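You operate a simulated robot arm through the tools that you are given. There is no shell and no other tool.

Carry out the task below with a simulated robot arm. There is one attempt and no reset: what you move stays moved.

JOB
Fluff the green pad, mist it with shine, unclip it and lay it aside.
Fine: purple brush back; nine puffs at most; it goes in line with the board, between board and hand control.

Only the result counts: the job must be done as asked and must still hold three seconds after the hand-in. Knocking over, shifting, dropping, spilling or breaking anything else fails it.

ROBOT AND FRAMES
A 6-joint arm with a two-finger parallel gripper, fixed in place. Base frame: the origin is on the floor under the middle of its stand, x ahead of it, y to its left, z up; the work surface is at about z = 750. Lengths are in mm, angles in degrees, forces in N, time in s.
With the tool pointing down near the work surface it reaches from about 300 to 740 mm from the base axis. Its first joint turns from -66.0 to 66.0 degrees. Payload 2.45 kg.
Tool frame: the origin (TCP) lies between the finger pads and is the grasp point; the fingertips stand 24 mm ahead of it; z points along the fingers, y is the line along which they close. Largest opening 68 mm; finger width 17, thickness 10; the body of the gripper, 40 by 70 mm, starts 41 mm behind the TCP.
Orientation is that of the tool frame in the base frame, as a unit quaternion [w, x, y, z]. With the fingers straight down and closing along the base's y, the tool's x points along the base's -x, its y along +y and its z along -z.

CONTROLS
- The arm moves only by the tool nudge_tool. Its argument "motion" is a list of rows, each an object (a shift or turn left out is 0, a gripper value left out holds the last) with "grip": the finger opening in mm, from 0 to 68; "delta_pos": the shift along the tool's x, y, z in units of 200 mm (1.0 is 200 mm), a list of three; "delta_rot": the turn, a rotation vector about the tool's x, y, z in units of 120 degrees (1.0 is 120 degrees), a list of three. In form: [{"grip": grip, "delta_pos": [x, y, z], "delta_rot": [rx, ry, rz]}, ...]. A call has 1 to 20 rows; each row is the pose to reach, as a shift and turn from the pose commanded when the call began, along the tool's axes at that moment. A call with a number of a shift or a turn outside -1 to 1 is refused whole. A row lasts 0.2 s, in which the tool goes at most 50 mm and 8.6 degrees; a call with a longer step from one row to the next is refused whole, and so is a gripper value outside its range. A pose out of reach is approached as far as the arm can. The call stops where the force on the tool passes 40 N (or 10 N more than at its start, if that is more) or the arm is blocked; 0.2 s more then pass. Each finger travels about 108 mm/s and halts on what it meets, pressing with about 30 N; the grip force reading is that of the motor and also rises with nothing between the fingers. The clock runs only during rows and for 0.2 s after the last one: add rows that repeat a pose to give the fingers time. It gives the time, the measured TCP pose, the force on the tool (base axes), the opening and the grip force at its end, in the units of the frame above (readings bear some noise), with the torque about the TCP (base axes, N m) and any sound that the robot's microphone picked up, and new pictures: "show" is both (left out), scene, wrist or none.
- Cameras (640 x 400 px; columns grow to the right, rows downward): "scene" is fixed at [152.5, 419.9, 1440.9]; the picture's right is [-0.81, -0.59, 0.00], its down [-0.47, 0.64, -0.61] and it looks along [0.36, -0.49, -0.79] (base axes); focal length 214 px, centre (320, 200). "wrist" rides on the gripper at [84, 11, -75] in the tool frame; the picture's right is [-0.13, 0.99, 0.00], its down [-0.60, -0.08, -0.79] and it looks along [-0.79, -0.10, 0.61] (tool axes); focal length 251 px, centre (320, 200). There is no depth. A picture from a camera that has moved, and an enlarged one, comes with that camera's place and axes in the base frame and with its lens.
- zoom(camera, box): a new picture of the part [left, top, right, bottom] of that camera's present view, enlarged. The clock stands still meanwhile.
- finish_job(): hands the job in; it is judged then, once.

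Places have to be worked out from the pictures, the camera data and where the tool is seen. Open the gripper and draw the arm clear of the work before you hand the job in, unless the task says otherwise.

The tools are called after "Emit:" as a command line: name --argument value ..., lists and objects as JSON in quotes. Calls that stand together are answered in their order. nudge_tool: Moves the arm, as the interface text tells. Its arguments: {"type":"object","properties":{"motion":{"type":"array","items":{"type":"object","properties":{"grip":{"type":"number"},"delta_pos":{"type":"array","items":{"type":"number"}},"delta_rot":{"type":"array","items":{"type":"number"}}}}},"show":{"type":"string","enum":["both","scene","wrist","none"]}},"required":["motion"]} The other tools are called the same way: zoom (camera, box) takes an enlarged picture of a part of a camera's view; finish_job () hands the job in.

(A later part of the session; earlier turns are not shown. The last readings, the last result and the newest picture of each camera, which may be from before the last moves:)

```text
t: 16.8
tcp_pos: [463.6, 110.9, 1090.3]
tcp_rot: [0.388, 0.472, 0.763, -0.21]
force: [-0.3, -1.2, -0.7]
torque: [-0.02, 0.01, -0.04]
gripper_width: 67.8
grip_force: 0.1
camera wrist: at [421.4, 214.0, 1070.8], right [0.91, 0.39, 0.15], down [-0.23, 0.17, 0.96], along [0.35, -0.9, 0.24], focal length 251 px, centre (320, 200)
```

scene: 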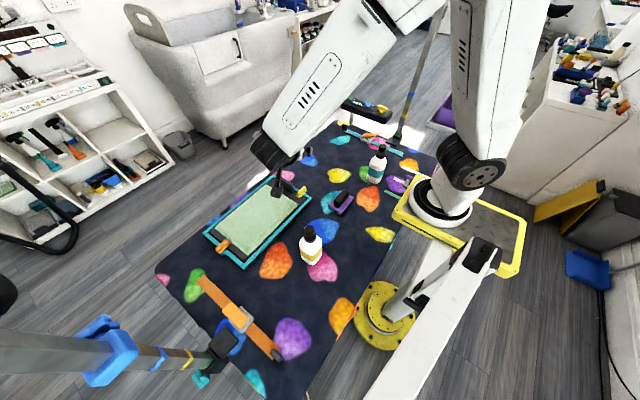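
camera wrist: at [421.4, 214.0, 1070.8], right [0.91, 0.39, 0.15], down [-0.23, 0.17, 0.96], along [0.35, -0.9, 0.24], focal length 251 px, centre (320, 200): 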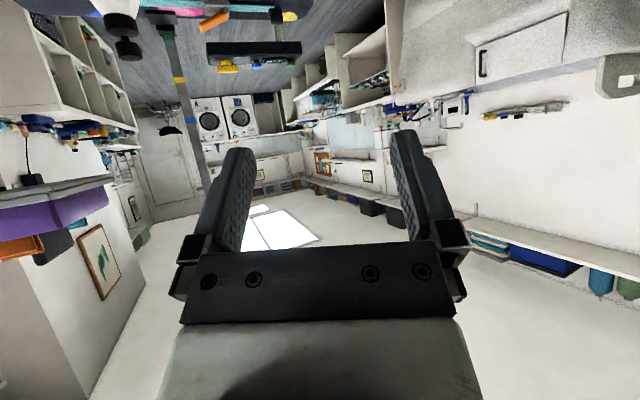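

Emit:
zoom --camera "wrist" --box '[0, 170, 200, 310]'

Emit:
zoom --camera "wrist" --box '[240, 80, 410, 220]'

Emit:
zoom --camera "wrist" --box '[0, 0, 240, 180]'

Emit:
zoom --camera "wrist" --box '[440, 80, 640, 300]'

```text
2.86 times, centred on (100, 240) of wrist
camera zoom: at [421.4, 214.0, 1070.8], right [0.91, 0.39, 0.15], down [-0.23, 0.17, 0.96], along [0.35, -0.9, 0.24], focal length 718 px, centre (949, 86)
```

zoom: 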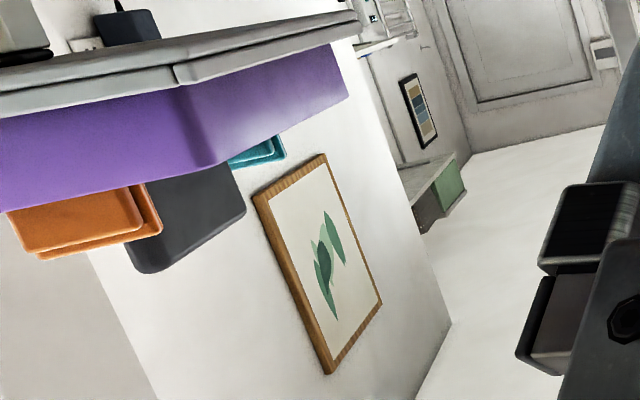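

```text
2.86 times, centred on (325, 150) of wrist
camera zoom: at [421.4, 214.0, 1070.8], right [0.91, 0.39, 0.15], down [-0.23, 0.17, 0.96], along [0.35, -0.9, 0.24], focal length 718 px, centre (306, 343)
```

zoom: 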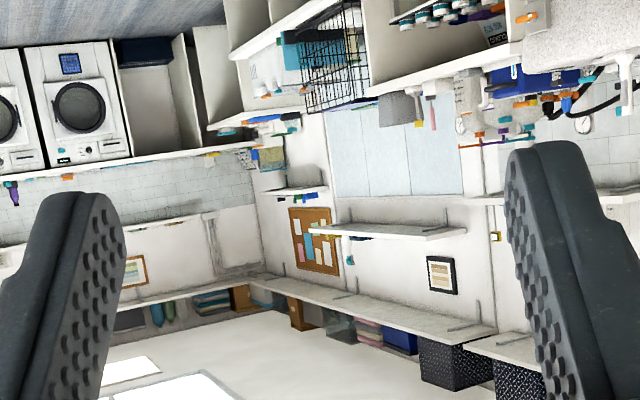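

```text
2.22 times, centred on (120, 90) of wrist
camera zoom: at [421.4, 214.0, 1070.8], right [0.91, 0.39, 0.15], down [-0.23, 0.17, 0.96], along [0.35, -0.9, 0.24], focal length 559 px, centre (764, 444)
```

zoom: 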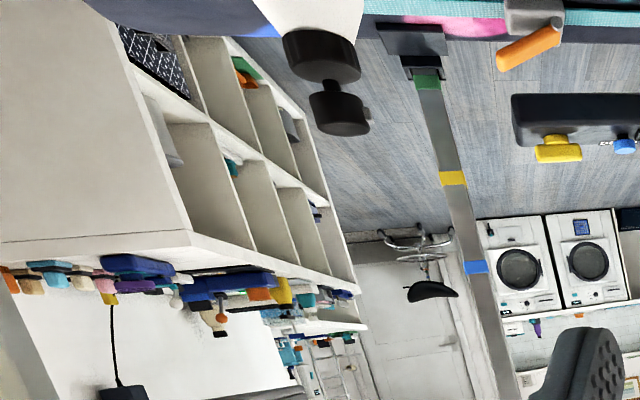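

```text
1.82 times, centred on (540, 190) of wrist
camera zoom: at [421.4, 214.0, 1070.8], right [0.91, 0.39, 0.15], down [-0.23, 0.17, 0.96], along [0.35, -0.9, 0.24], focal length 457 px, centre (-80, 218)
```

zoom: 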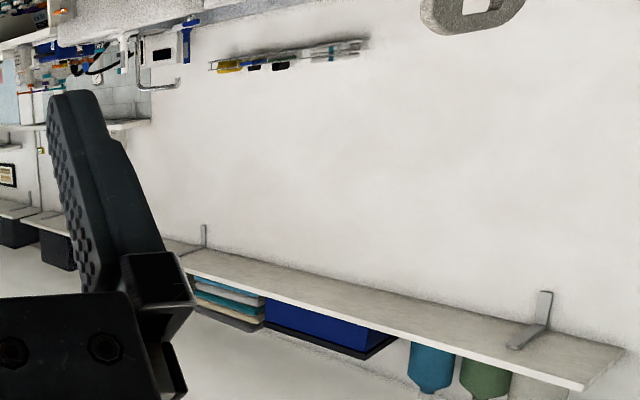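

The corkboard is too far away to read. Next I'll yaw about +120° to survey the +y side, which has the shelf with more bottles and the wall box.

Emit:
nudge_tool --motion '[{"delta_rot": [-0.055, 0.003, -0.0427]}, {"delta_rot": [-0.1106, 0.0064, -0.0854]}, {"delta_rot": [-0.1659, 0.0097, -0.1281]}, {"delta_rot": [-0.2212, 0.0129, -0.1708]}, {"delta_rot": [-0.2765, 0.0161, -0.2135]}, {"delta_rot": [-0.3318, 0.0193, -0.2562]}, {"delta_rot": [-0.3871, 0.0225, -0.2989]}, {"delta_rot": [-0.4424, 0.0258, -0.3416]}, {"delta_rot": [-0.4977, 0.029, -0.3843]}, {"delta_rot": [-0.553, 0.0322, -0.427]}, {"delta_rot": [-0.6083, 0.0354, -0.4697]}, {"delta_rot": [-0.6636, 0.0386, -0.5124]}, {"delta_rot": [-0.7189, 0.0419, -0.5551]}, {"delta_rot": [-0.7742, 0.0451, -0.5978]}, {"delta_rot": [-0.8295, 0.0483, -0.6405]}]' --show "both"

```text
t: 20.0
tcp_pos: [288.4, 331.1, 1115.1]
tcp_rot: [0.376, -0.405, 0.801, 0.231]
force: [-0.8, 0.4, -1.0]
torque: [0.03, 0.01, -0.02]
gripper_width: 67.7
grip_force: 0.1
out of reach, approached as far as the arm can: row 8, 9, 10, 11, 12, 13, 14, 15
camera wrist: at [214.9, 246.4, 1094.3], right [-0.76, 0.62, 0.17], down [-0.03, -0.29, 0.96], along [0.64, 0.73, 0.24], focal length 251 px, centre (320, 200)
```

scene: 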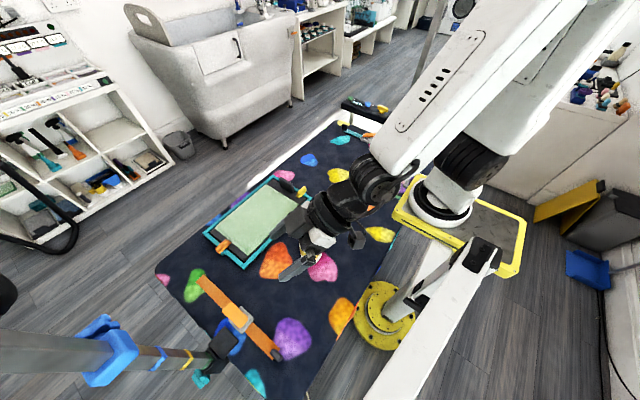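
wrist: 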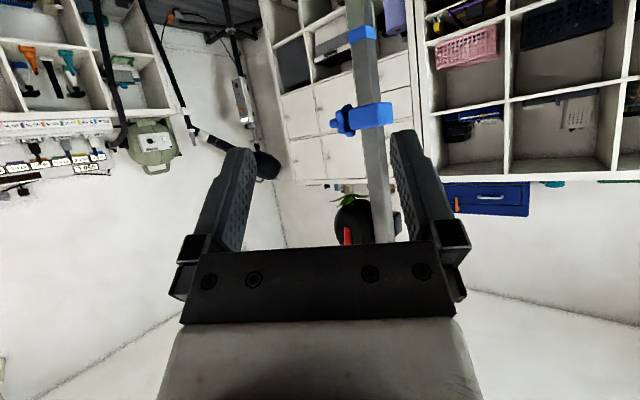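

The arm drifted over bottle 1 but is still well above it, with no force showing. I'll zoom in on this side of the room.

Emit:
zoom --camera "wrist" --box '[420, 0, 640, 220]'

Emit:
zoom --camera "wrist" --box '[180, 0, 420, 250]'

Emit:
zoom --camera "wrist" --box '[0, 0, 200, 200]'

Emit:
zoom --camera "scene" --box '[240, 160, 400, 300]'

```text
1.82 times, centred on (530, 110) of wrist
camera zoom: at [214.9, 246.4, 1094.3], right [-0.76, 0.62, 0.17], down [-0.03, -0.29, 0.96], along [0.64, 0.73, 0.24], focal length 457 px, centre (-62, 364)
```

zoom: 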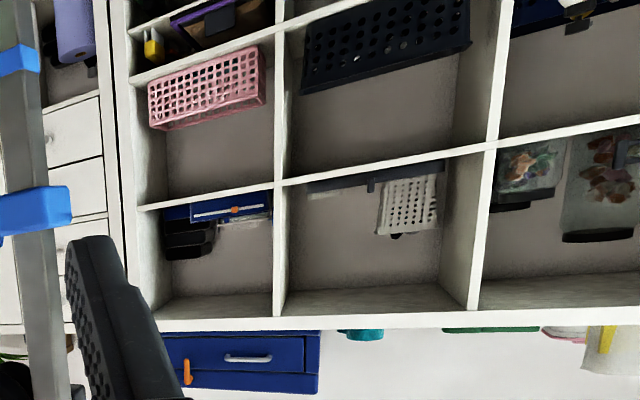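

```text
1.60 times, centred on (300, 125) of wrist
camera zoom: at [214.9, 246.4, 1094.3], right [-0.76, 0.62, 0.17], down [-0.03, -0.29, 0.96], along [0.64, 0.73, 0.24], focal length 402 px, centre (352, 320)
```

zoom: 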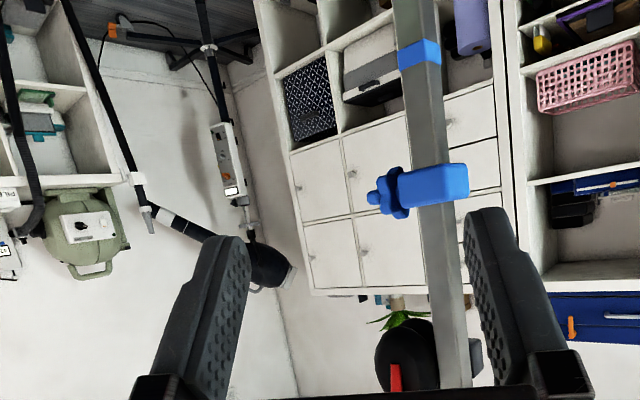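

```text
2.00 times, centred on (100, 100) of wrist
camera zoom: at [214.9, 246.4, 1094.3], right [-0.76, 0.62, 0.17], down [-0.03, -0.29, 0.96], along [0.64, 0.73, 0.24], focal length 503 px, centre (760, 400)
```

zoom: 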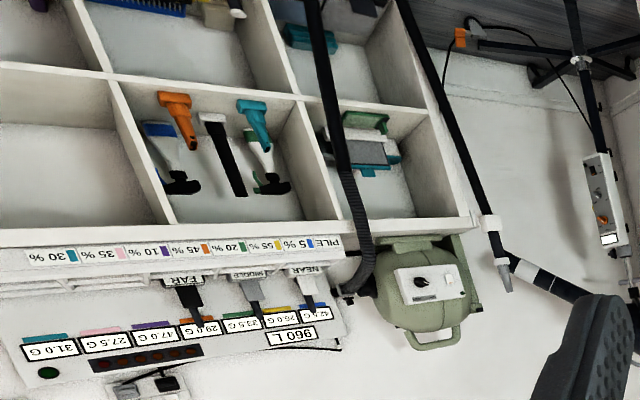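

```text
2.86 times, centred on (320, 230) of scene
camera zoom: at [152.5, 419.9, 1440.9], right [-0.81, -0.59, 0.0], down [-0.47, 0.64, -0.61], along [0.36, -0.49, -0.79], focal length 613 px, centre (320, 114)
```

zoom: 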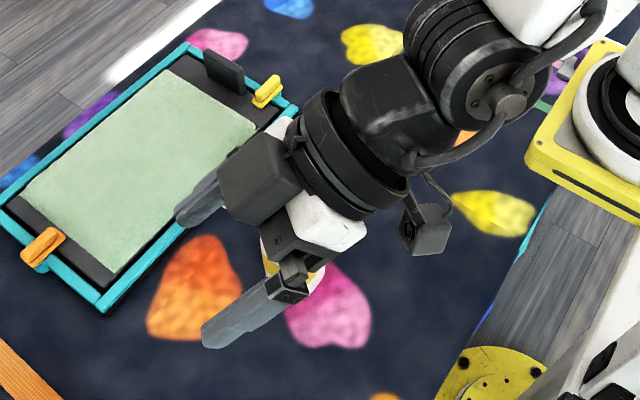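

Zoomed pictures come out sharp, so distant signs should be readable. I'll take tight zooms of the panel and the shelves from here.

Emit:
zoom --camera "wrist" --box '[0, 110, 60, 150]'

Emit:
zoom --camera "wrist" --box '[50, 110, 120, 180]'

Emit:
zoom --camera "scene" --box '[0, 60, 50, 100]'

Emit:
zoom --camera "wrist" --box '[220, 60, 280, 130]'

Emit:
zoom --camera "wrist" --box '[580, 70, 640, 140]'

Emit:
zoom --camera "wrist" --box '[320, 170, 420, 240]'

```text
10.00 times, centred on (30, 130) of wrist
camera zoom: at [214.9, 246.4, 1094.3], right [-0.76, 0.62, 0.17], down [-0.03, -0.29, 0.96], along [0.64, 0.73, 0.24], focal length 2514 px, centre (3220, 900)
```

zoom: 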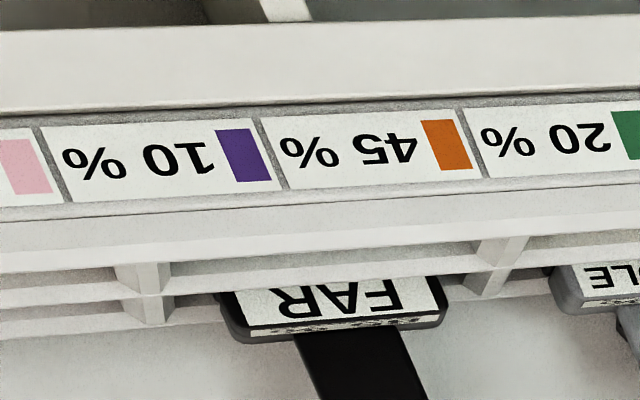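

```text
5.71 times, centred on (85, 145) of wrist
camera zoom: at [214.9, 246.4, 1094.3], right [-0.76, 0.62, 0.17], down [-0.03, -0.29, 0.96], along [0.64, 0.73, 0.24], focal length 1437 px, centre (1663, 514)
```

zoom: 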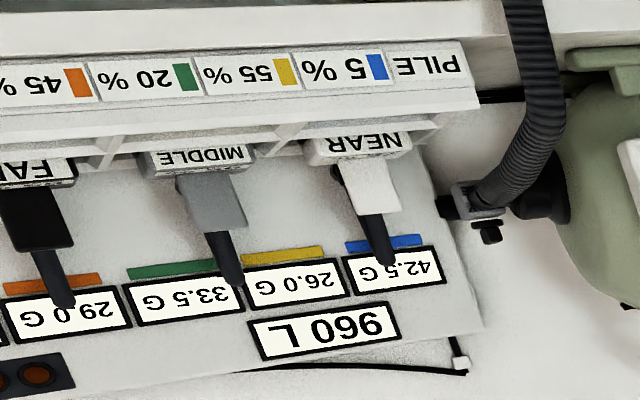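

```text
10.00 times, centred on (25, 80) of scene
camera zoom: at [152.5, 419.9, 1440.9], right [-0.81, -0.59, 0.0], down [-0.47, 0.64, -0.61], along [0.36, -0.49, -0.79], focal length 2145 px, centre (3270, 1400)
```

zoom: 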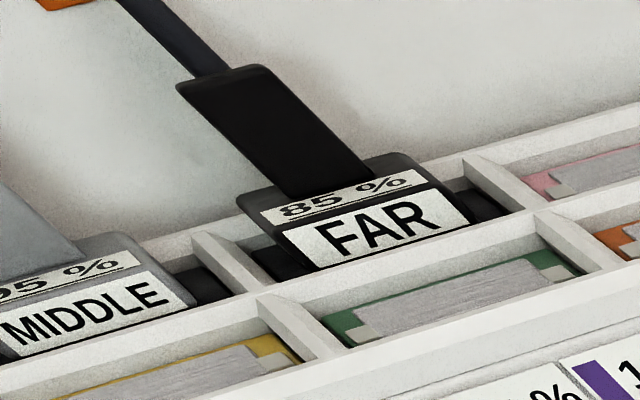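

```text
5.71 times, centred on (250, 95) of wrist
camera zoom: at [214.9, 246.4, 1094.3], right [-0.76, 0.62, 0.17], down [-0.03, -0.29, 0.96], along [0.64, 0.73, 0.24], focal length 1437 px, centre (720, 800)
```

zoom: 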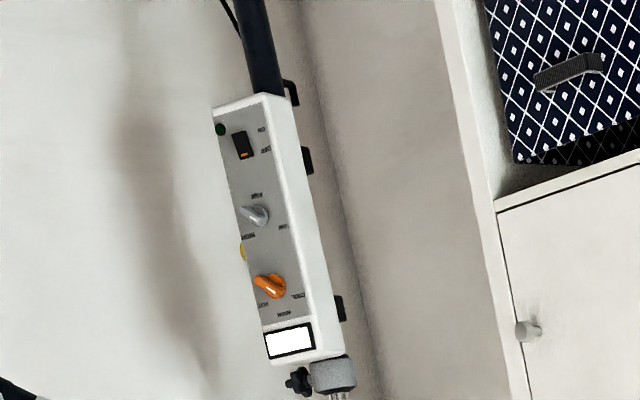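

```text
5.71 times, centred on (610, 105) of wrist
camera zoom: at [214.9, 246.4, 1094.3], right [-0.76, 0.62, 0.17], down [-0.03, -0.29, 0.96], along [0.64, 0.73, 0.24], focal length 1437 px, centre (-1337, 743)
```

zoom: 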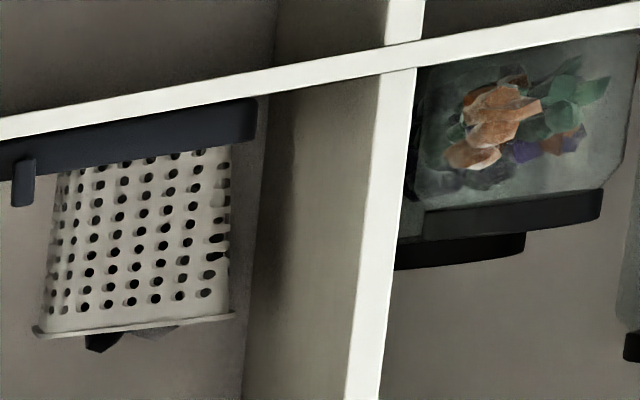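

```text
5.71 times, centred on (370, 205) of wrist
camera zoom: at [214.9, 246.4, 1094.3], right [-0.76, 0.62, 0.17], down [-0.03, -0.29, 0.96], along [0.64, 0.73, 0.24], focal length 1437 px, centre (34, 171)
```

zoom: 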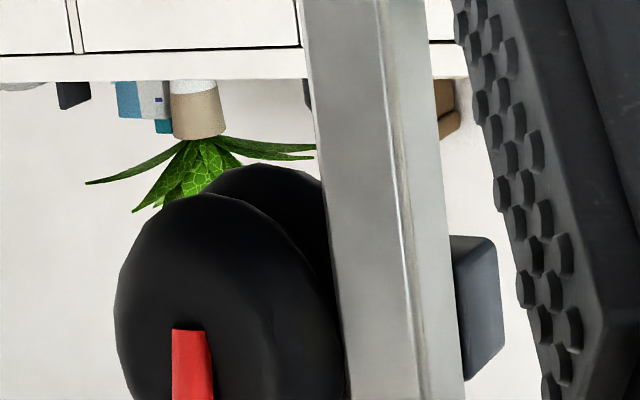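

Still nothing about shine. I'll swing back towards -y so I can take tight zooms of the corkboard and far shelves.

Emit:
nudge_tool --motion '[{"delta_pos": [0.013, -0.066, -0.015], "delta_rot": [0.0516, -0.0043, 0.04]}, {"delta_pos": [0.026, -0.131, -0.03], "delta_rot": [0.1033, -0.0086, 0.08]}, {"delta_pos": [0.039, -0.197, -0.045], "delta_rot": [0.1549, -0.013, 0.12]}, {"delta_pos": [0.051, -0.263, -0.06], "delta_rot": [0.2066, -0.0173, 0.16]}, {"delta_pos": [0.064, -0.329, -0.075], "delta_rot": [0.2582, -0.0216, 0.2]}, {"delta_pos": [0.077, -0.394, -0.09], "delta_rot": [0.3099, -0.0259, 0.24]}, {"delta_pos": [0.09, -0.46, -0.105], "delta_rot": [0.3615, -0.0303, 0.28]}, {"delta_pos": [0.103, -0.526, -0.12], "delta_rot": [0.4131, -0.0346, 0.32]}, {"delta_pos": [0.116, -0.591, -0.135], "delta_rot": [0.4648, -0.0389, 0.36]}, {"delta_pos": [0.129, -0.657, -0.15], "delta_rot": [0.5164, -0.0432, 0.4]}, {"delta_pos": [0.141, -0.723, -0.165], "delta_rot": [0.5681, -0.0475, 0.44]}, {"delta_pos": [0.154, -0.789, -0.18], "delta_rot": [0.6197, -0.0519, 0.48]}, {"delta_pos": [0.167, -0.854, -0.195], "delta_rot": [0.6714, -0.0562, 0.52]}, {"delta_pos": [0.18, -0.92, -0.21], "delta_rot": [0.723, -0.0605, 0.56]}]' --show "both"

```text
t: 23.0
tcp_pos: [409.5, 183.6, 1101.4]
tcp_rot: [0.405, 0.426, 0.79, -0.176]
force: [-0.2, 0.0, 0.4]
torque: [0.0, 0.03, -0.03]
gripper_width: 67.9
grip_force: 0.0
out of reach, approached as far as the arm can: row 1, 2, 3, 4, 5, 6, 7, 8, 9
camera wrist: at [355.4, 278.9, 1081.4], right [0.85, 0.5, 0.17], down [-0.26, 0.13, 0.96], along [0.46, -0.86, 0.24], focal length 251 px, centre (320, 200)
```

scene: 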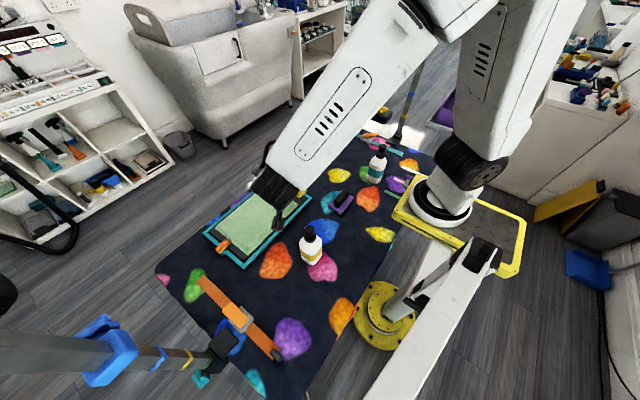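
wrist: 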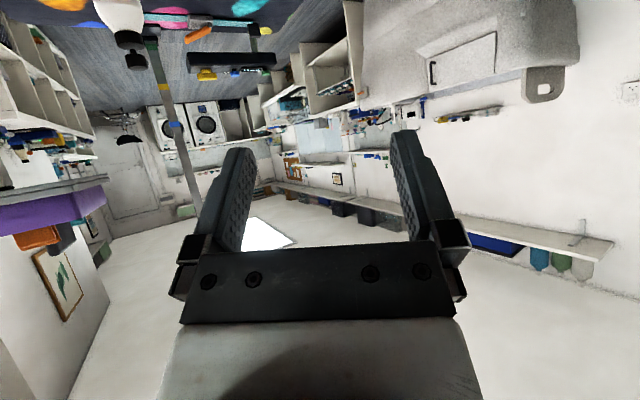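

Emit:
zoom --camera "wrist" --box '[278, 145, 308, 190]'

Emit:
zoom --camera "wrist" --box '[320, 165, 360, 200]'

Emit:
zoom --camera "wrist" --box '[250, 60, 330, 120]'

Emit:
zoom --camera "wrist" --box '[320, 60, 400, 130]'

Emit:
zoom --camera "wrist" --box '[140, 90, 240, 160]'

Emit:
zoom --camera "wrist" --box '[0, 100, 100, 180]'

```text
8.89 times, centred on (293, 168) of wrist
camera zoom: at [355.4, 278.9, 1081.4], right [0.85, 0.5, 0.17], down [-0.26, 0.13, 0.96], along [0.46, -0.86, 0.24], focal length 2235 px, centre (560, 489)
```

zoom: 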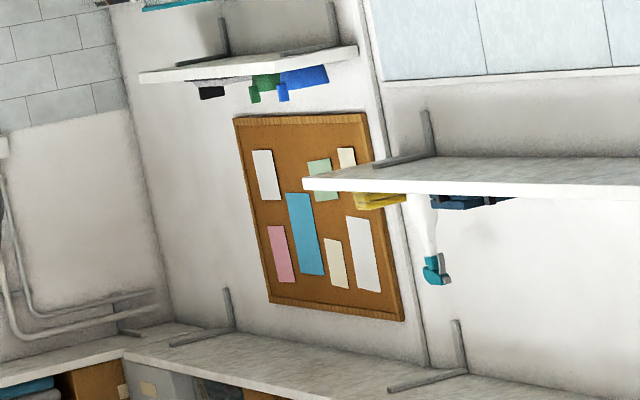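

```text
11.43 times, centred on (340, 182) of wrist
camera zoom: at [355.4, 278.9, 1081.4], right [0.85, 0.5, 0.17], down [-0.26, 0.13, 0.96], along [0.46, -0.86, 0.24], focal length 2874 px, centre (91, 400)
```

zoom: 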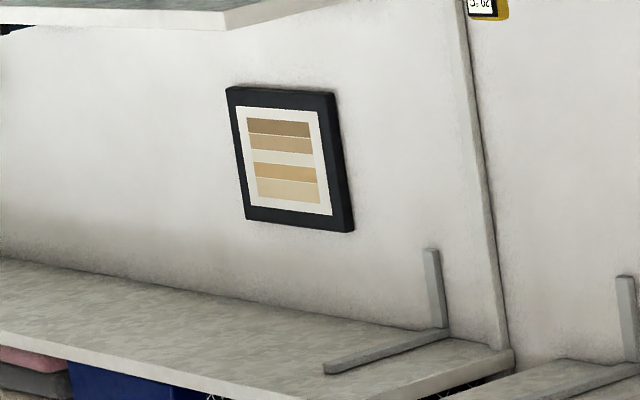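

```text
6.67 times, centred on (290, 90) of wrist
camera zoom: at [355.4, 278.9, 1081.4], right [0.85, 0.5, 0.17], down [-0.26, 0.13, 0.96], along [0.46, -0.86, 0.24], focal length 1676 px, centre (520, 933)
```

zoom: 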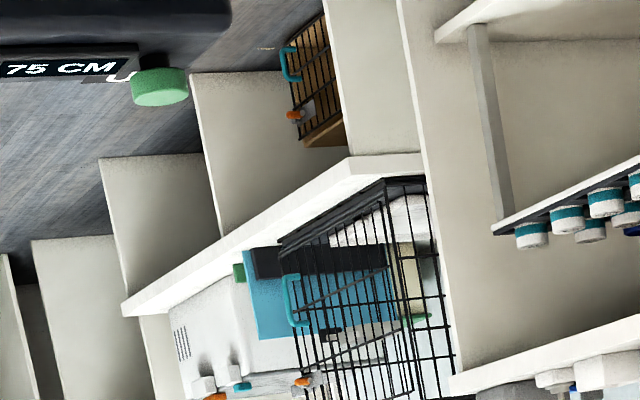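

```text
5.71 times, centred on (360, 95) of wrist
camera zoom: at [355.4, 278.9, 1081.4], right [0.85, 0.5, 0.17], down [-0.26, 0.13, 0.96], along [0.46, -0.86, 0.24], focal length 1437 px, centre (91, 800)
```

zoom: 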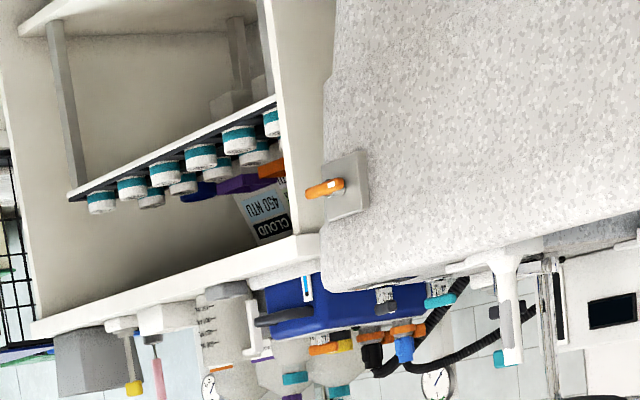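

```text
5.71 times, centred on (190, 125) of wrist
camera zoom: at [355.4, 278.9, 1081.4], right [0.85, 0.5, 0.17], down [-0.26, 0.13, 0.96], along [0.46, -0.86, 0.24], focal length 1437 px, centre (1063, 629)
```

zoom: 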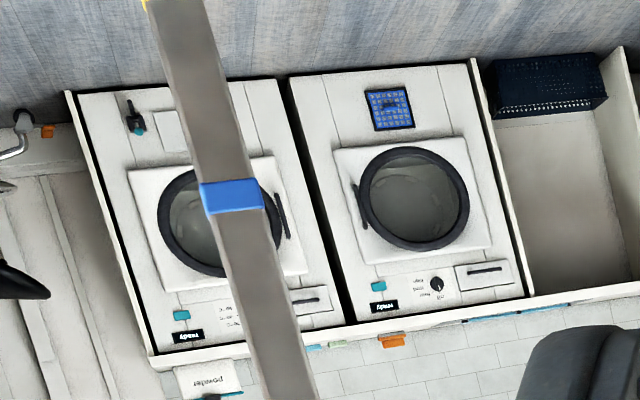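

```text
5.00 times, centred on (50, 140) of wrist
camera zoom: at [355.4, 278.9, 1081.4], right [0.85, 0.5, 0.17], down [-0.26, 0.13, 0.96], along [0.46, -0.86, 0.24], focal length 1257 px, centre (1670, 500)
```

zoom: 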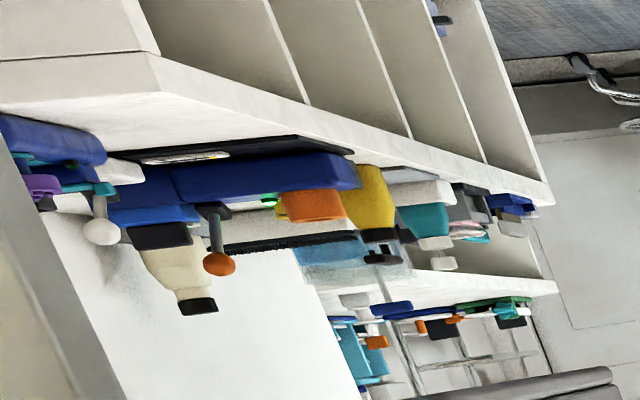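

The corkboard notes are blank and nothing mentions shine. I'll level the tool again, then swing it over to the -y side facing back along -x to check that wall and bottle 2 from closer.

Emit:
nudge_tool --motion '[{"delta_rot": [0, 0.065, 0]}, {"delta_rot": [0, 0.13, 0]}, {"delta_rot": [0, 0.195, 0]}, {"delta_rot": [0, 0.26, 0]}, {"delta_rot": [0, 0.325, 0]}, {"delta_rot": [0, 0.39, 0]}, {"delta_rot": [0, 0.436, 0]}]' --show "none"

```text
t: 24.6
tcp_pos: [410.7, 180.9, 1102.8]
tcp_rot: [0.014, 0.458, 0.888, 0.03]
force: [1.3, 0.5, 0.4]
torque: [-0.02, 0.02, 0.01]
gripper_width: 68.2
grip_force: 0.2
```

Emit:
nudge_tool --motion '[{"delta_rot": [0.0316, 0, 0]}]' --show "none"

Emit:
nudge_tool --motion '[{"delta_pos": [-0.166, -0.094, 0]}, {"delta_pos": [-0.332, -0.188, 0]}, {"delta_pos": [-0.498, -0.282, 0]}, {"delta_pos": [-0.664, -0.376, 0]}, {"delta_pos": [-0.83, -0.47, 0]}, {"delta_pos": [-0.83, -0.47, 0], "delta_rot": [0, 0, 0.07]}, {"delta_pos": [-0.83, -0.47, 0], "delta_rot": [0, 0, 0.14]}, {"delta_pos": [-0.83, -0.47, 0], "delta_rot": [0, 0, 0.21]}, {"delta_pos": [-0.83, -0.47, 0], "delta_rot": [0, 0, 0.28]}, {"delta_pos": [-0.83, -0.47, 0], "delta_rot": [0, 0, 0.35]}, {"delta_pos": [-0.83, -0.47, 0], "delta_rot": [0, 0, 0.42]}]' --show "both"

```text
t: 25.0
tcp_pos: [409.2, 181.7, 1103.0]
tcp_rot: [-0.001, 0.458, 0.889, 0.001]
force: [-0.4, -0.6, 0.5]
torque: [0.04, -0.03, 0.02]
gripper_width: 68.0
grip_force: 0.1
```

```text
t: 27.4
tcp_pos: [427.9, -8.3, 1102.3]
tcp_rot: [-0.001, 0.795, 0.607, -0.001]
force: [0.5, 0.5, 0.4]
torque: [-0.02, 0.01, 0.01]
gripper_width: 67.8
grip_force: 0.0
camera wrist: at [460.5, 68.8, 1176.0], right [0.92, -0.38, 0.0], down [-0.23, -0.56, 0.79], along [-0.31, -0.73, -0.61], focal length 251 px, centre (320, 200)
```

scene: 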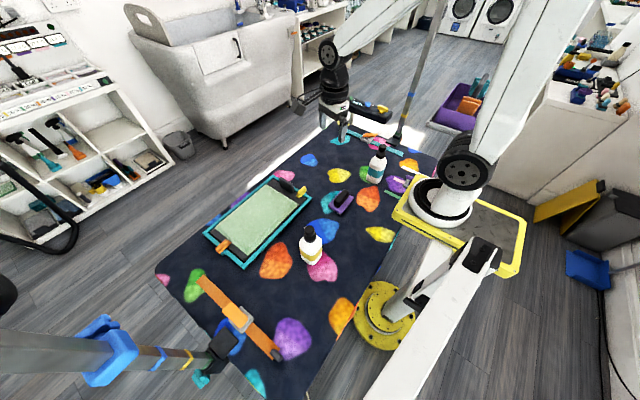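
wrist: 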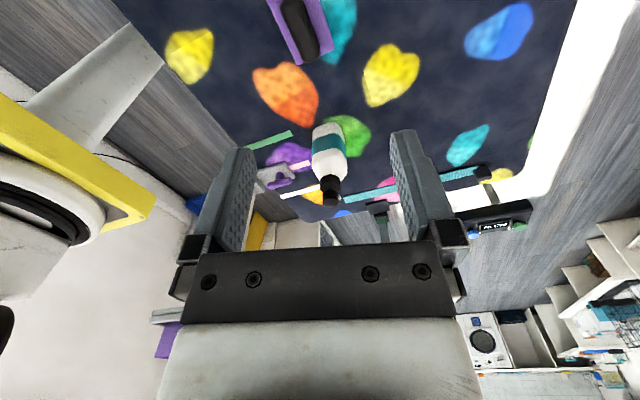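

Bottle 2 is in view now, along with some coloured strips and a purple item beside the robot's base. I'll zoom in on both.

Emit:
zoom --camera "wrist" --box '[240, 110, 400, 220]'

Emit:
zoom --camera "wrist" --box '[440, 180, 560, 250]'

Emit:
zoom --camera "wrist" --box '[240, 0, 400, 100]'

Emit:
zoom --camera "scene" --box '[395, 165, 435, 205]'

```text
3.64 times, centred on (320, 165) of wrist
camera zoom: at [460.5, 68.8, 1176.0], right [0.92, -0.38, 0.0], down [-0.23, -0.56, 0.79], along [-0.31, -0.73, -0.61], focal length 914 px, centre (320, 327)
```

zoom: 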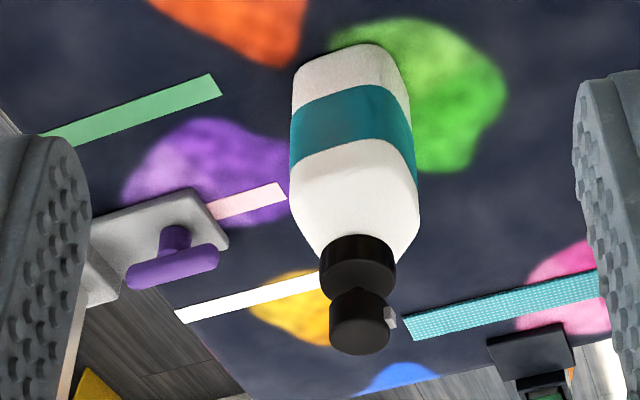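

```text
5.33 times, centred on (500, 215) of wrist
camera zoom: at [460.5, 68.8, 1176.0], right [0.92, -0.38, 0.0], down [-0.23, -0.56, 0.79], along [-0.31, -0.73, -0.61], focal length 1341 px, centre (-640, 120)
```

zoom: 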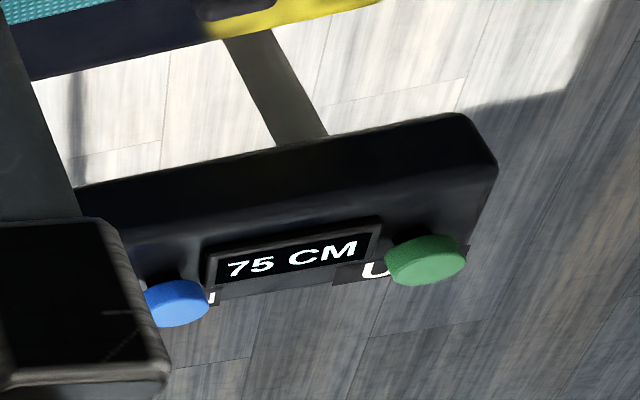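

```text
4.00 times, centred on (320, 50) of wrist
camera zoom: at [460.5, 68.8, 1176.0], right [0.92, -0.38, 0.0], down [-0.23, -0.56, 0.79], along [-0.31, -0.73, -0.61], focal length 1006 px, centre (320, 800)
```

zoom: 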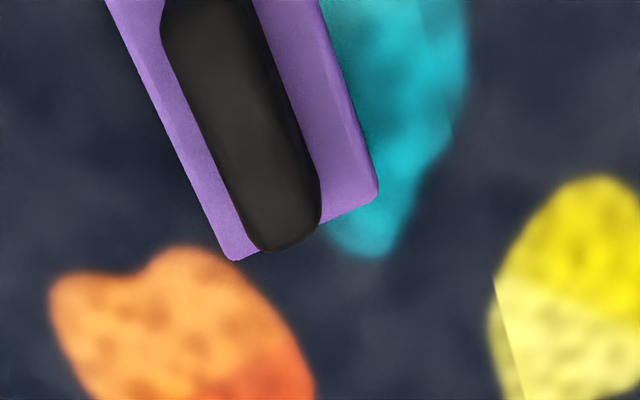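

```text
10.00 times, centred on (415, 185) of scene
camera zoom: at [152.5, 419.9, 1440.9], right [-0.81, -0.59, 0.0], down [-0.47, 0.64, -0.61], along [0.36, -0.49, -0.79], focal length 2145 px, centre (-630, 350)
```

zoom: 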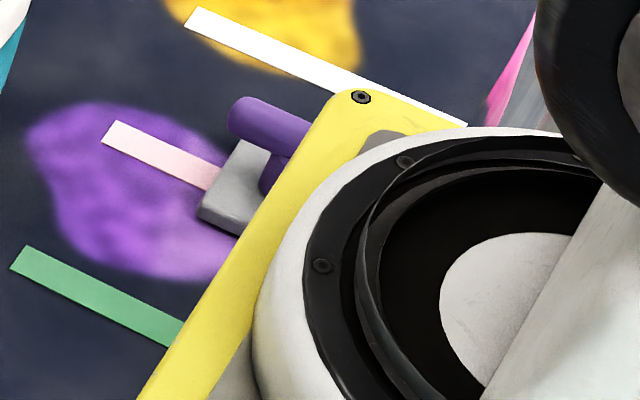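

The strips look like part of a fixed slider and have no text. I'll turn the rest of the way to face -x on this side, to check the wall behind the robot and the other shelf.

Emit:
nudge_tool --motion '[{"delta_pos": [-0.05, 0.025, 0], "delta_rot": [0, 0, 0.069]}, {"delta_pos": [-0.1, 0.05, 0], "delta_rot": [0, 0, 0.138]}, {"delta_pos": [-0.15, 0.075, 0], "delta_rot": [0, 0, 0.207]}, {"delta_pos": [-0.2, 0.1, 0], "delta_rot": [0, 0, 0.276]}, {"delta_pos": [-0.25, 0.125, 0], "delta_rot": [0, 0, 0.345]}, {"delta_pos": [-0.3, 0.15, 0], "delta_rot": [0, 0, 0.414]}, {"delta_pos": [-0.35, 0.175, 0], "delta_rot": [0, 0, 0.483]}, {"delta_pos": [-0.4, 0.2, 0], "delta_rot": [0, 0, 0.552]}, {"delta_pos": [-0.456, 0.228, 0], "delta_rot": [0, 0, 0.62]}]' --show "wrist"

Emit:
nudge_tool --motion '[{"delta_rot": [0, -0.065, 0]}, {"delta_rot": [0, -0.13, 0]}, {"delta_rot": [0, -0.195, 0]}, {"delta_rot": [0, -0.26, 0]}]' --show "both"

```text
t: 29.4
tcp_pos: [448.3, -108.8, 1103.6]
tcp_rot: [0.0, 1.0, 0.003, 0.0]
force: [-0.1, 0.6, 0.4]
torque: [0.04, -0.02, -0.01]
gripper_width: 68.0
grip_force: 0.0
camera wrist: at [532.4, -119.8, 1176.6], right [-0.12, -0.99, 0.0], down [-0.6, 0.07, 0.79], along [-0.79, 0.1, -0.61], focal length 251 px, centre (320, 200)
```

wrist: 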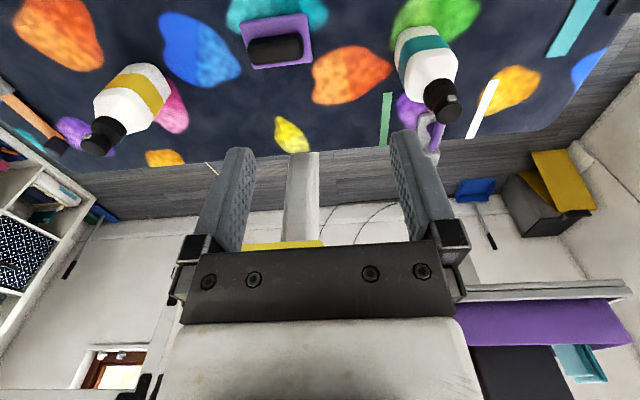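

```text
t: 30.4
tcp_pos: [450.1, -108.3, 1102.0]
tcp_rot: [0.001, 0.963, 0.005, -0.27]
force: [-0.6, 0.8, -0.2]
torque: [-0.02, 0.02, -0.02]
gripper_width: 68.1
grip_force: 0.0
camera wrist: at [560.1, -119.4, 1121.5], right [-0.1, -0.99, 0.07], down [-0.1, 0.08, 0.99], along [-0.99, 0.09, -0.11], focal length 251 px, centre (320, 200)
```

scene: 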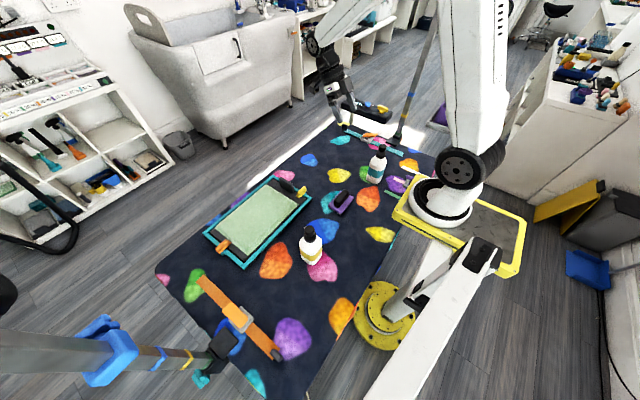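
wrist: 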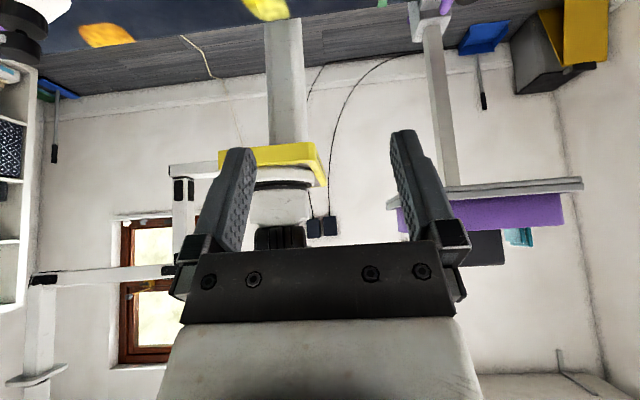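

The -x wall only has a window. I'll level the tool and turn back the long way towards looking along +y, which is also the grasp orientation I need for the brush, and check the +y wall on the way.

Emit:
nudge_tool --motion '[{"delta_rot": [0, 0.065, 0]}, {"delta_rot": [0, 0.13, 0]}, {"delta_rot": [0, 0.195, 0]}, {"delta_rot": [0, 0.261, 0]}]' --show "none"

Emit:
nudge_tool --motion '[{"delta_rot": [0, 0, -0.07]}, {"delta_rot": [0, 0, -0.14]}, {"delta_rot": [0, 0, -0.21]}, {"delta_rot": [0, 0, -0.28]}, {"delta_rot": [0, 0, -0.35]}, {"delta_rot": [0, 0, -0.42]}, {"delta_rot": [0, 0, -0.49]}, {"delta_rot": [0, 0, -0.56]}, {"delta_rot": [0, 0, -0.63]}, {"delta_rot": [0, 0, -0.7]}, {"delta_rot": [0, 0, -0.77]}, {"delta_rot": [0, 0, -0.84]}, {"delta_rot": [0, 0, -0.91]}, {"delta_rot": [0, 0, -0.98]}]' --show "none"

Emit:
nudge_tool --motion '[{"delta_rot": [0, 0, -0.07]}, {"delta_rot": [0, 0, -0.14]}, {"delta_rot": [0, 0, -0.21]}, {"delta_rot": [0, 0, -0.28]}, {"delta_rot": [0, 0, -0.35]}, {"delta_rot": [0, 0, -0.42]}, {"delta_rot": [0, 0, -0.49]}, {"delta_rot": [0, 0, -0.56]}, {"delta_rot": [0, 0, -0.63]}, {"delta_rot": [0, 0, -0.7]}, {"delta_rot": [0, 0, -0.77]}, {"delta_rot": [0, 0, -0.84]}, {"delta_rot": [0, 0, -0.91]}, {"delta_rot": [0, 0, -0.98]}]' --show "none"

Emit:
nudge_tool --motion '[{"delta_rot": [0, 0, -0.07]}, {"delta_rot": [0, 0, -0.14]}, {"delta_rot": [0, 0, -0.21]}, {"delta_rot": [0, 0, -0.29]}]' --show "both"

```text
t: 31.4
tcp_pos: [448.8, -109.8, 1101.2]
tcp_rot: [0.0, 1.0, 0.005, 0.002]
force: [0.5, 0.9, -0.6]
torque: [0.01, -0.02, 0.01]
gripper_width: 68.1
grip_force: 0.0
```

```text
t: 34.4
tcp_pos: [448.9, -108.8, 1101.8]
tcp_rot: [0.001, 0.513, 0.859, 0.0]
force: [-0.8, 0.1, 0.1]
torque: [0.0, -0.03, 0.0]
gripper_width: 68.1
grip_force: 0.1
```

```text
t: 37.4
tcp_pos: [448.3, -107.4, 1102.6]
tcp_rot: [0.001, -0.467, 0.884, 0.001]
force: [-0.1, -0.2, -0.2]
torque: [-0.02, -0.01, 0.0]
gripper_width: 68.1
grip_force: 0.0
```

```text
refused: row 4 steps farther than a row can; nothing moved
```

Emit:
nudge_tool --motion '[{"delta_rot": [0, 0, -0.058]}, {"delta_rot": [0, 0, -0.115]}, {"delta_rot": [0, 0, -0.172]}, {"delta_rot": [0, 0, -0.229]}, {"delta_rot": [0, 0, -0.286]}]' --show "none"

Emit:
nudge_tool --motion '[{"delta_rot": [0, -0.065, 0]}, {"delta_rot": [0, -0.13, 0]}, {"delta_rot": [0, -0.195, 0]}, {"delta_rot": [0, -0.26, 0]}, {"delta_rot": [0, -0.325, 0]}, {"delta_rot": [0, -0.39, 0]}]' --show "both"

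```text
t: 38.6
tcp_pos: [450.4, -108.1, 1101.6]
tcp_rot: [-0.001, 0.708, -0.706, 0.001]
force: [0.1, -0.5, -0.4]
torque: [0.03, -0.02, 0.01]
gripper_width: 68.0
grip_force: 0.1
```

```text
t: 40.0
tcp_pos: [449.5, -108.9, 1103.4]
tcp_rot: [-0.282, 0.65, -0.647, -0.282]
force: [0.1, -0.2, -0.4]
torque: [-0.01, 0.05, 0.0]
gripper_width: 68.0
grip_force: 0.0
camera wrist: at [438.6, -222.0, 1091.3], right [-0.99, 0.09, 0.09], down [0.08, -0.17, 0.98], along [0.1, 0.98, 0.16], focal length 251 px, centre (320, 200)
```

scene: 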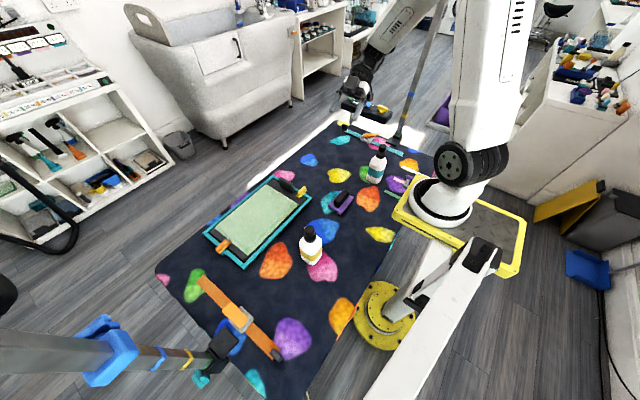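
wrist: 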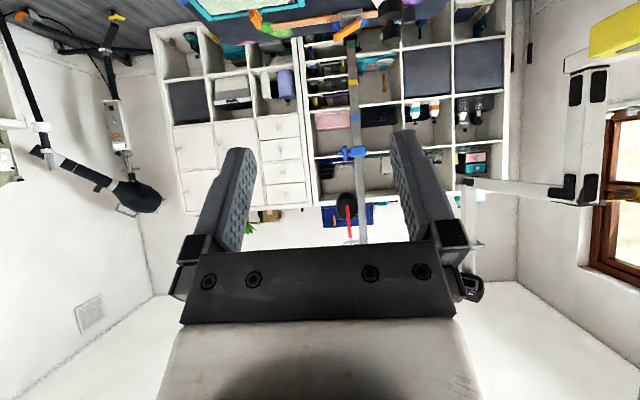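

Emit:
zoom --camera "wrist" --box '[395, 90, 455, 130]'

Emit:
zoom --camera "wrist" --box '[440, 80, 520, 210]'

Emit:
zoom --camera "wrist" --box '[150, 10, 320, 120]'

Emit:
zoom --camera "wrist" --box '[300, 30, 410, 130]'

Emit:
zoom --camera "wrist" --box '[230, 180, 400, 250]'

Emit:
zoom --camera "wrist" --box '[390, 0, 530, 60]'

```text
10.00 times, centred on (425, 110) of wrist
camera zoom: at [438.6, -222.0, 1091.3], right [-0.99, 0.09, 0.09], down [0.08, -0.17, 0.98], along [0.1, 0.98, 0.16], focal length 2514 px, centre (-730, 1100)
```

zoom: 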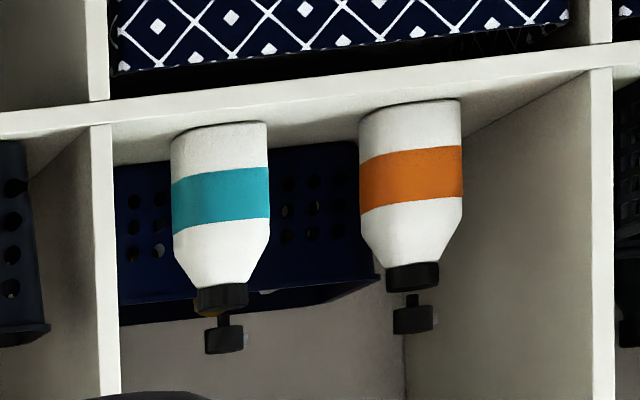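

```text
3.08 times, centred on (480, 145) of wrist
camera zoom: at [438.6, -222.0, 1091.3], right [-0.99, 0.09, 0.09], down [0.08, -0.17, 0.98], along [0.1, 0.98, 0.16], focal length 774 px, centre (-172, 369)
```

zoom: 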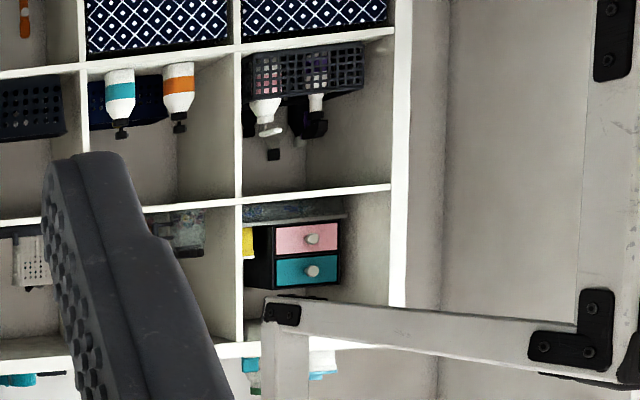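

```text
3.64 times, centred on (235, 65) of wrist
camera zoom: at [438.6, -222.0, 1091.3], right [-0.99, 0.09, 0.09], down [0.08, -0.17, 0.98], along [0.1, 0.98, 0.16], focal length 914 px, centre (629, 691)
```

zoom: 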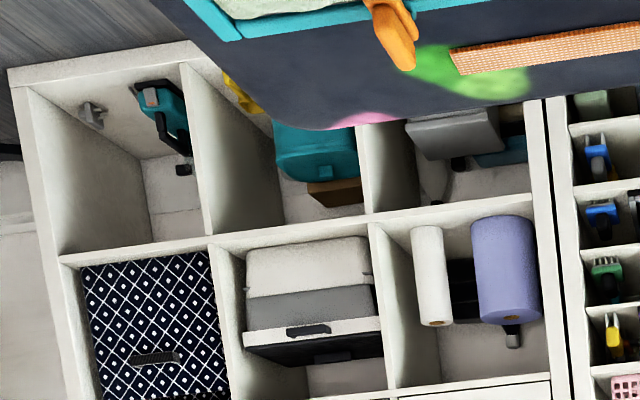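

```text
4.00 times, centred on (355, 80) of wrist
camera zoom: at [438.6, -222.0, 1091.3], right [-0.99, 0.09, 0.09], down [0.08, -0.17, 0.98], along [0.1, 0.98, 0.16], focal length 1006 px, centre (180, 680)
```

zoom: 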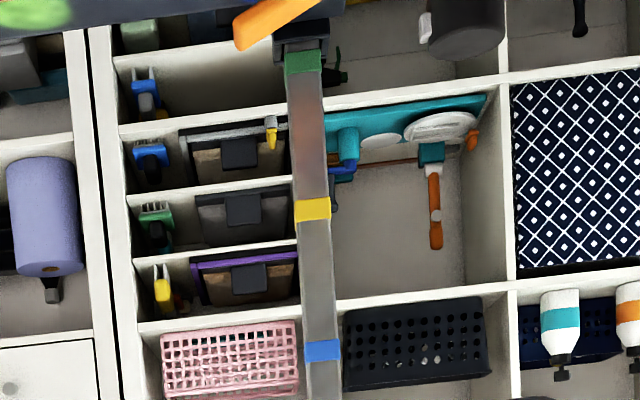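

```text
3.76 times, centred on (315, 215) of wrist
camera zoom: at [438.6, -222.0, 1091.3], right [-0.99, 0.09, 0.09], down [0.08, -0.17, 0.98], along [0.1, 0.98, 0.16], focal length 947 px, centre (339, 144)
```

zoom: 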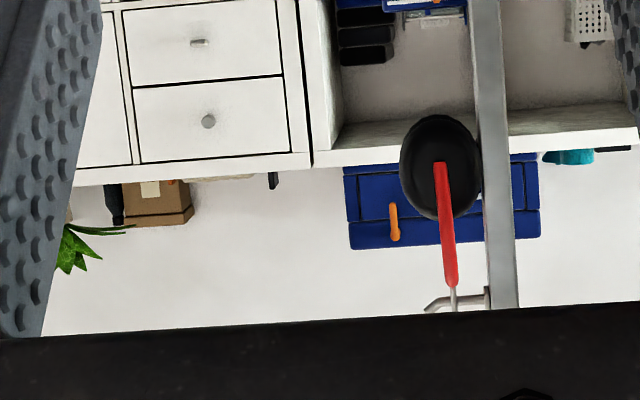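

```text
4.57 times, centred on (460, 30) of wrist
camera zoom: at [438.6, -222.0, 1091.3], right [-0.99, 0.09, 0.09], down [0.08, -0.17, 0.98], along [0.1, 0.98, 0.16], focal length 1149 px, centre (-320, 977)
```

zoom: 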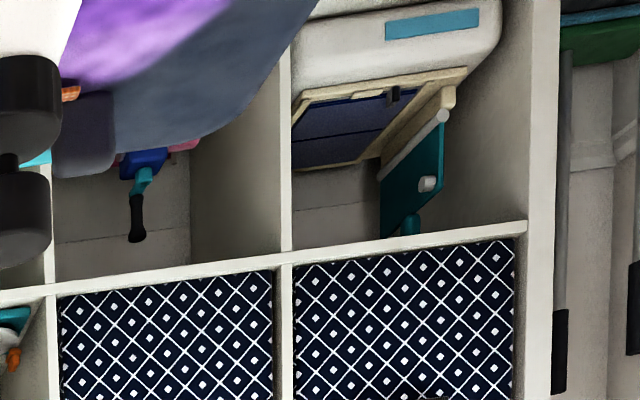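

I still haven't found any legend. Zooming re-renders the detail, so I'll zoom very tightly on the two bottles' bands and pump heads for small print.

Emit:
zoom --camera "scene" --box '[298, 240, 326, 268]'

Emit:
zoom --camera "scene" --box '[366, 162, 390, 186]'

Emit:
zoom --camera "scene" --box '[300, 222, 322, 244]'

Emit:
zoom --camera "wrist" --box '[180, 0, 400, 40]'

Emit:
zoom --camera "wrist" --box '[80, 80, 160, 220]'

```text
14.29 times, centred on (312, 254) of scene
camera zoom: at [152.5, 419.9, 1440.9], right [-0.81, -0.59, 0.0], down [-0.47, 0.64, -0.61], along [0.36, -0.49, -0.79], focal length 3064 px, centre (434, -571)
```

zoom: 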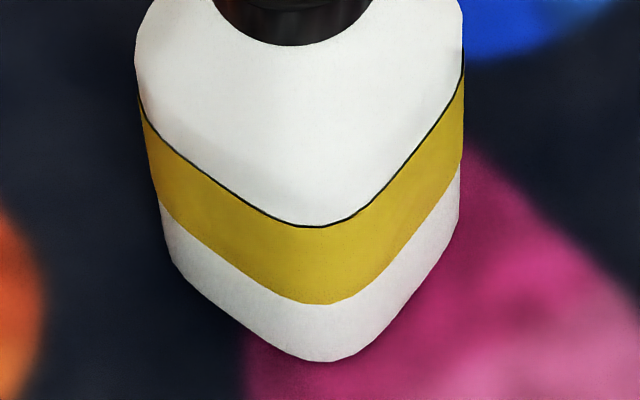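

```text
16.00 times, centred on (378, 174) of scene
camera zoom: at [152.5, 419.9, 1440.9], right [-0.81, -0.59, 0.0], down [-0.47, 0.64, -0.61], along [0.36, -0.49, -0.79], focal length 3432 px, centre (-608, 616)
```

zoom: 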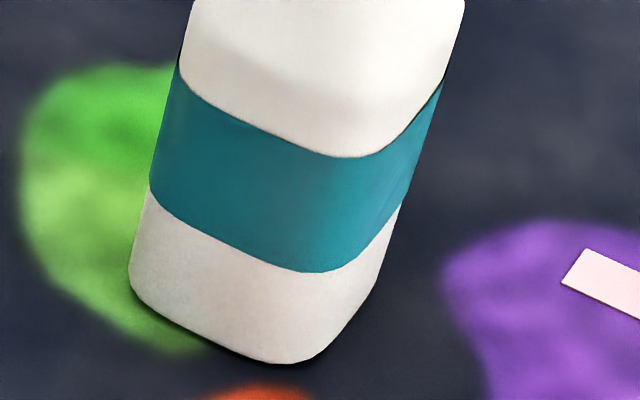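

```text
16.00 times, centred on (311, 233) of scene
camera zoom: at [152.5, 419.9, 1440.9], right [-0.81, -0.59, 0.0], down [-0.47, 0.64, -0.61], along [0.36, -0.49, -0.79], focal length 3432 px, centre (464, -328)
```

zoom: 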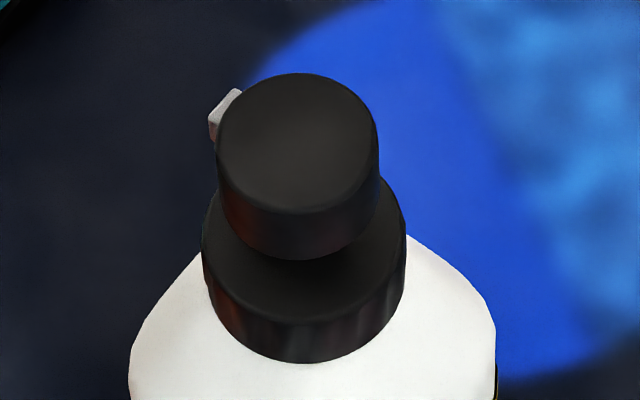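

```text
2.91 times, centred on (290, 20) of wrist
camera zoom: at [438.6, -222.0, 1091.3], right [-0.99, 0.09, 0.09], down [0.08, -0.17, 0.98], along [0.1, 0.98, 0.16], focal length 731 px, centre (407, 724)
```

zoom: 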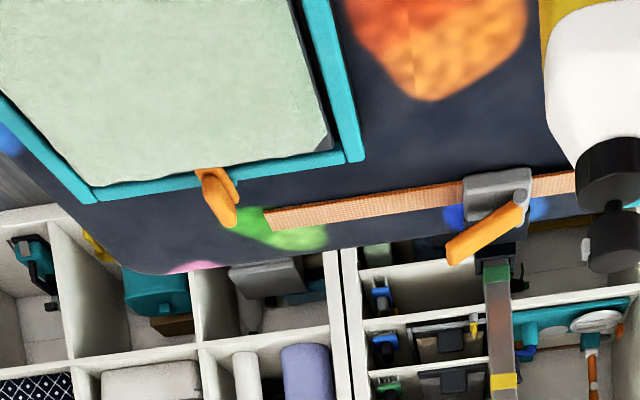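

```text
2.86 times, centred on (120, 150) of wrist
camera zoom: at [438.6, -222.0, 1091.3], right [-0.99, 0.09, 0.09], down [0.08, -0.17, 0.98], along [0.1, 0.98, 0.16], focal length 718 px, centre (891, 343)
```

zoom: 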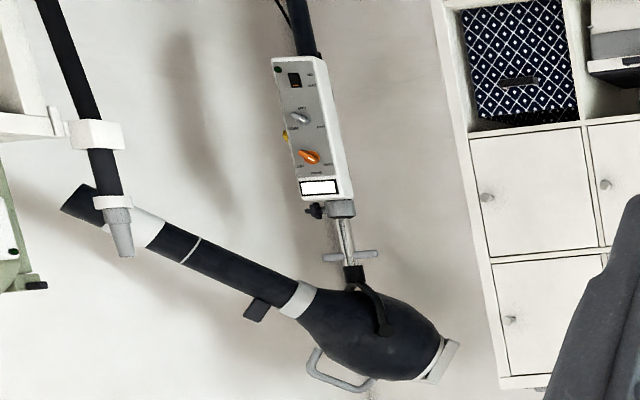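

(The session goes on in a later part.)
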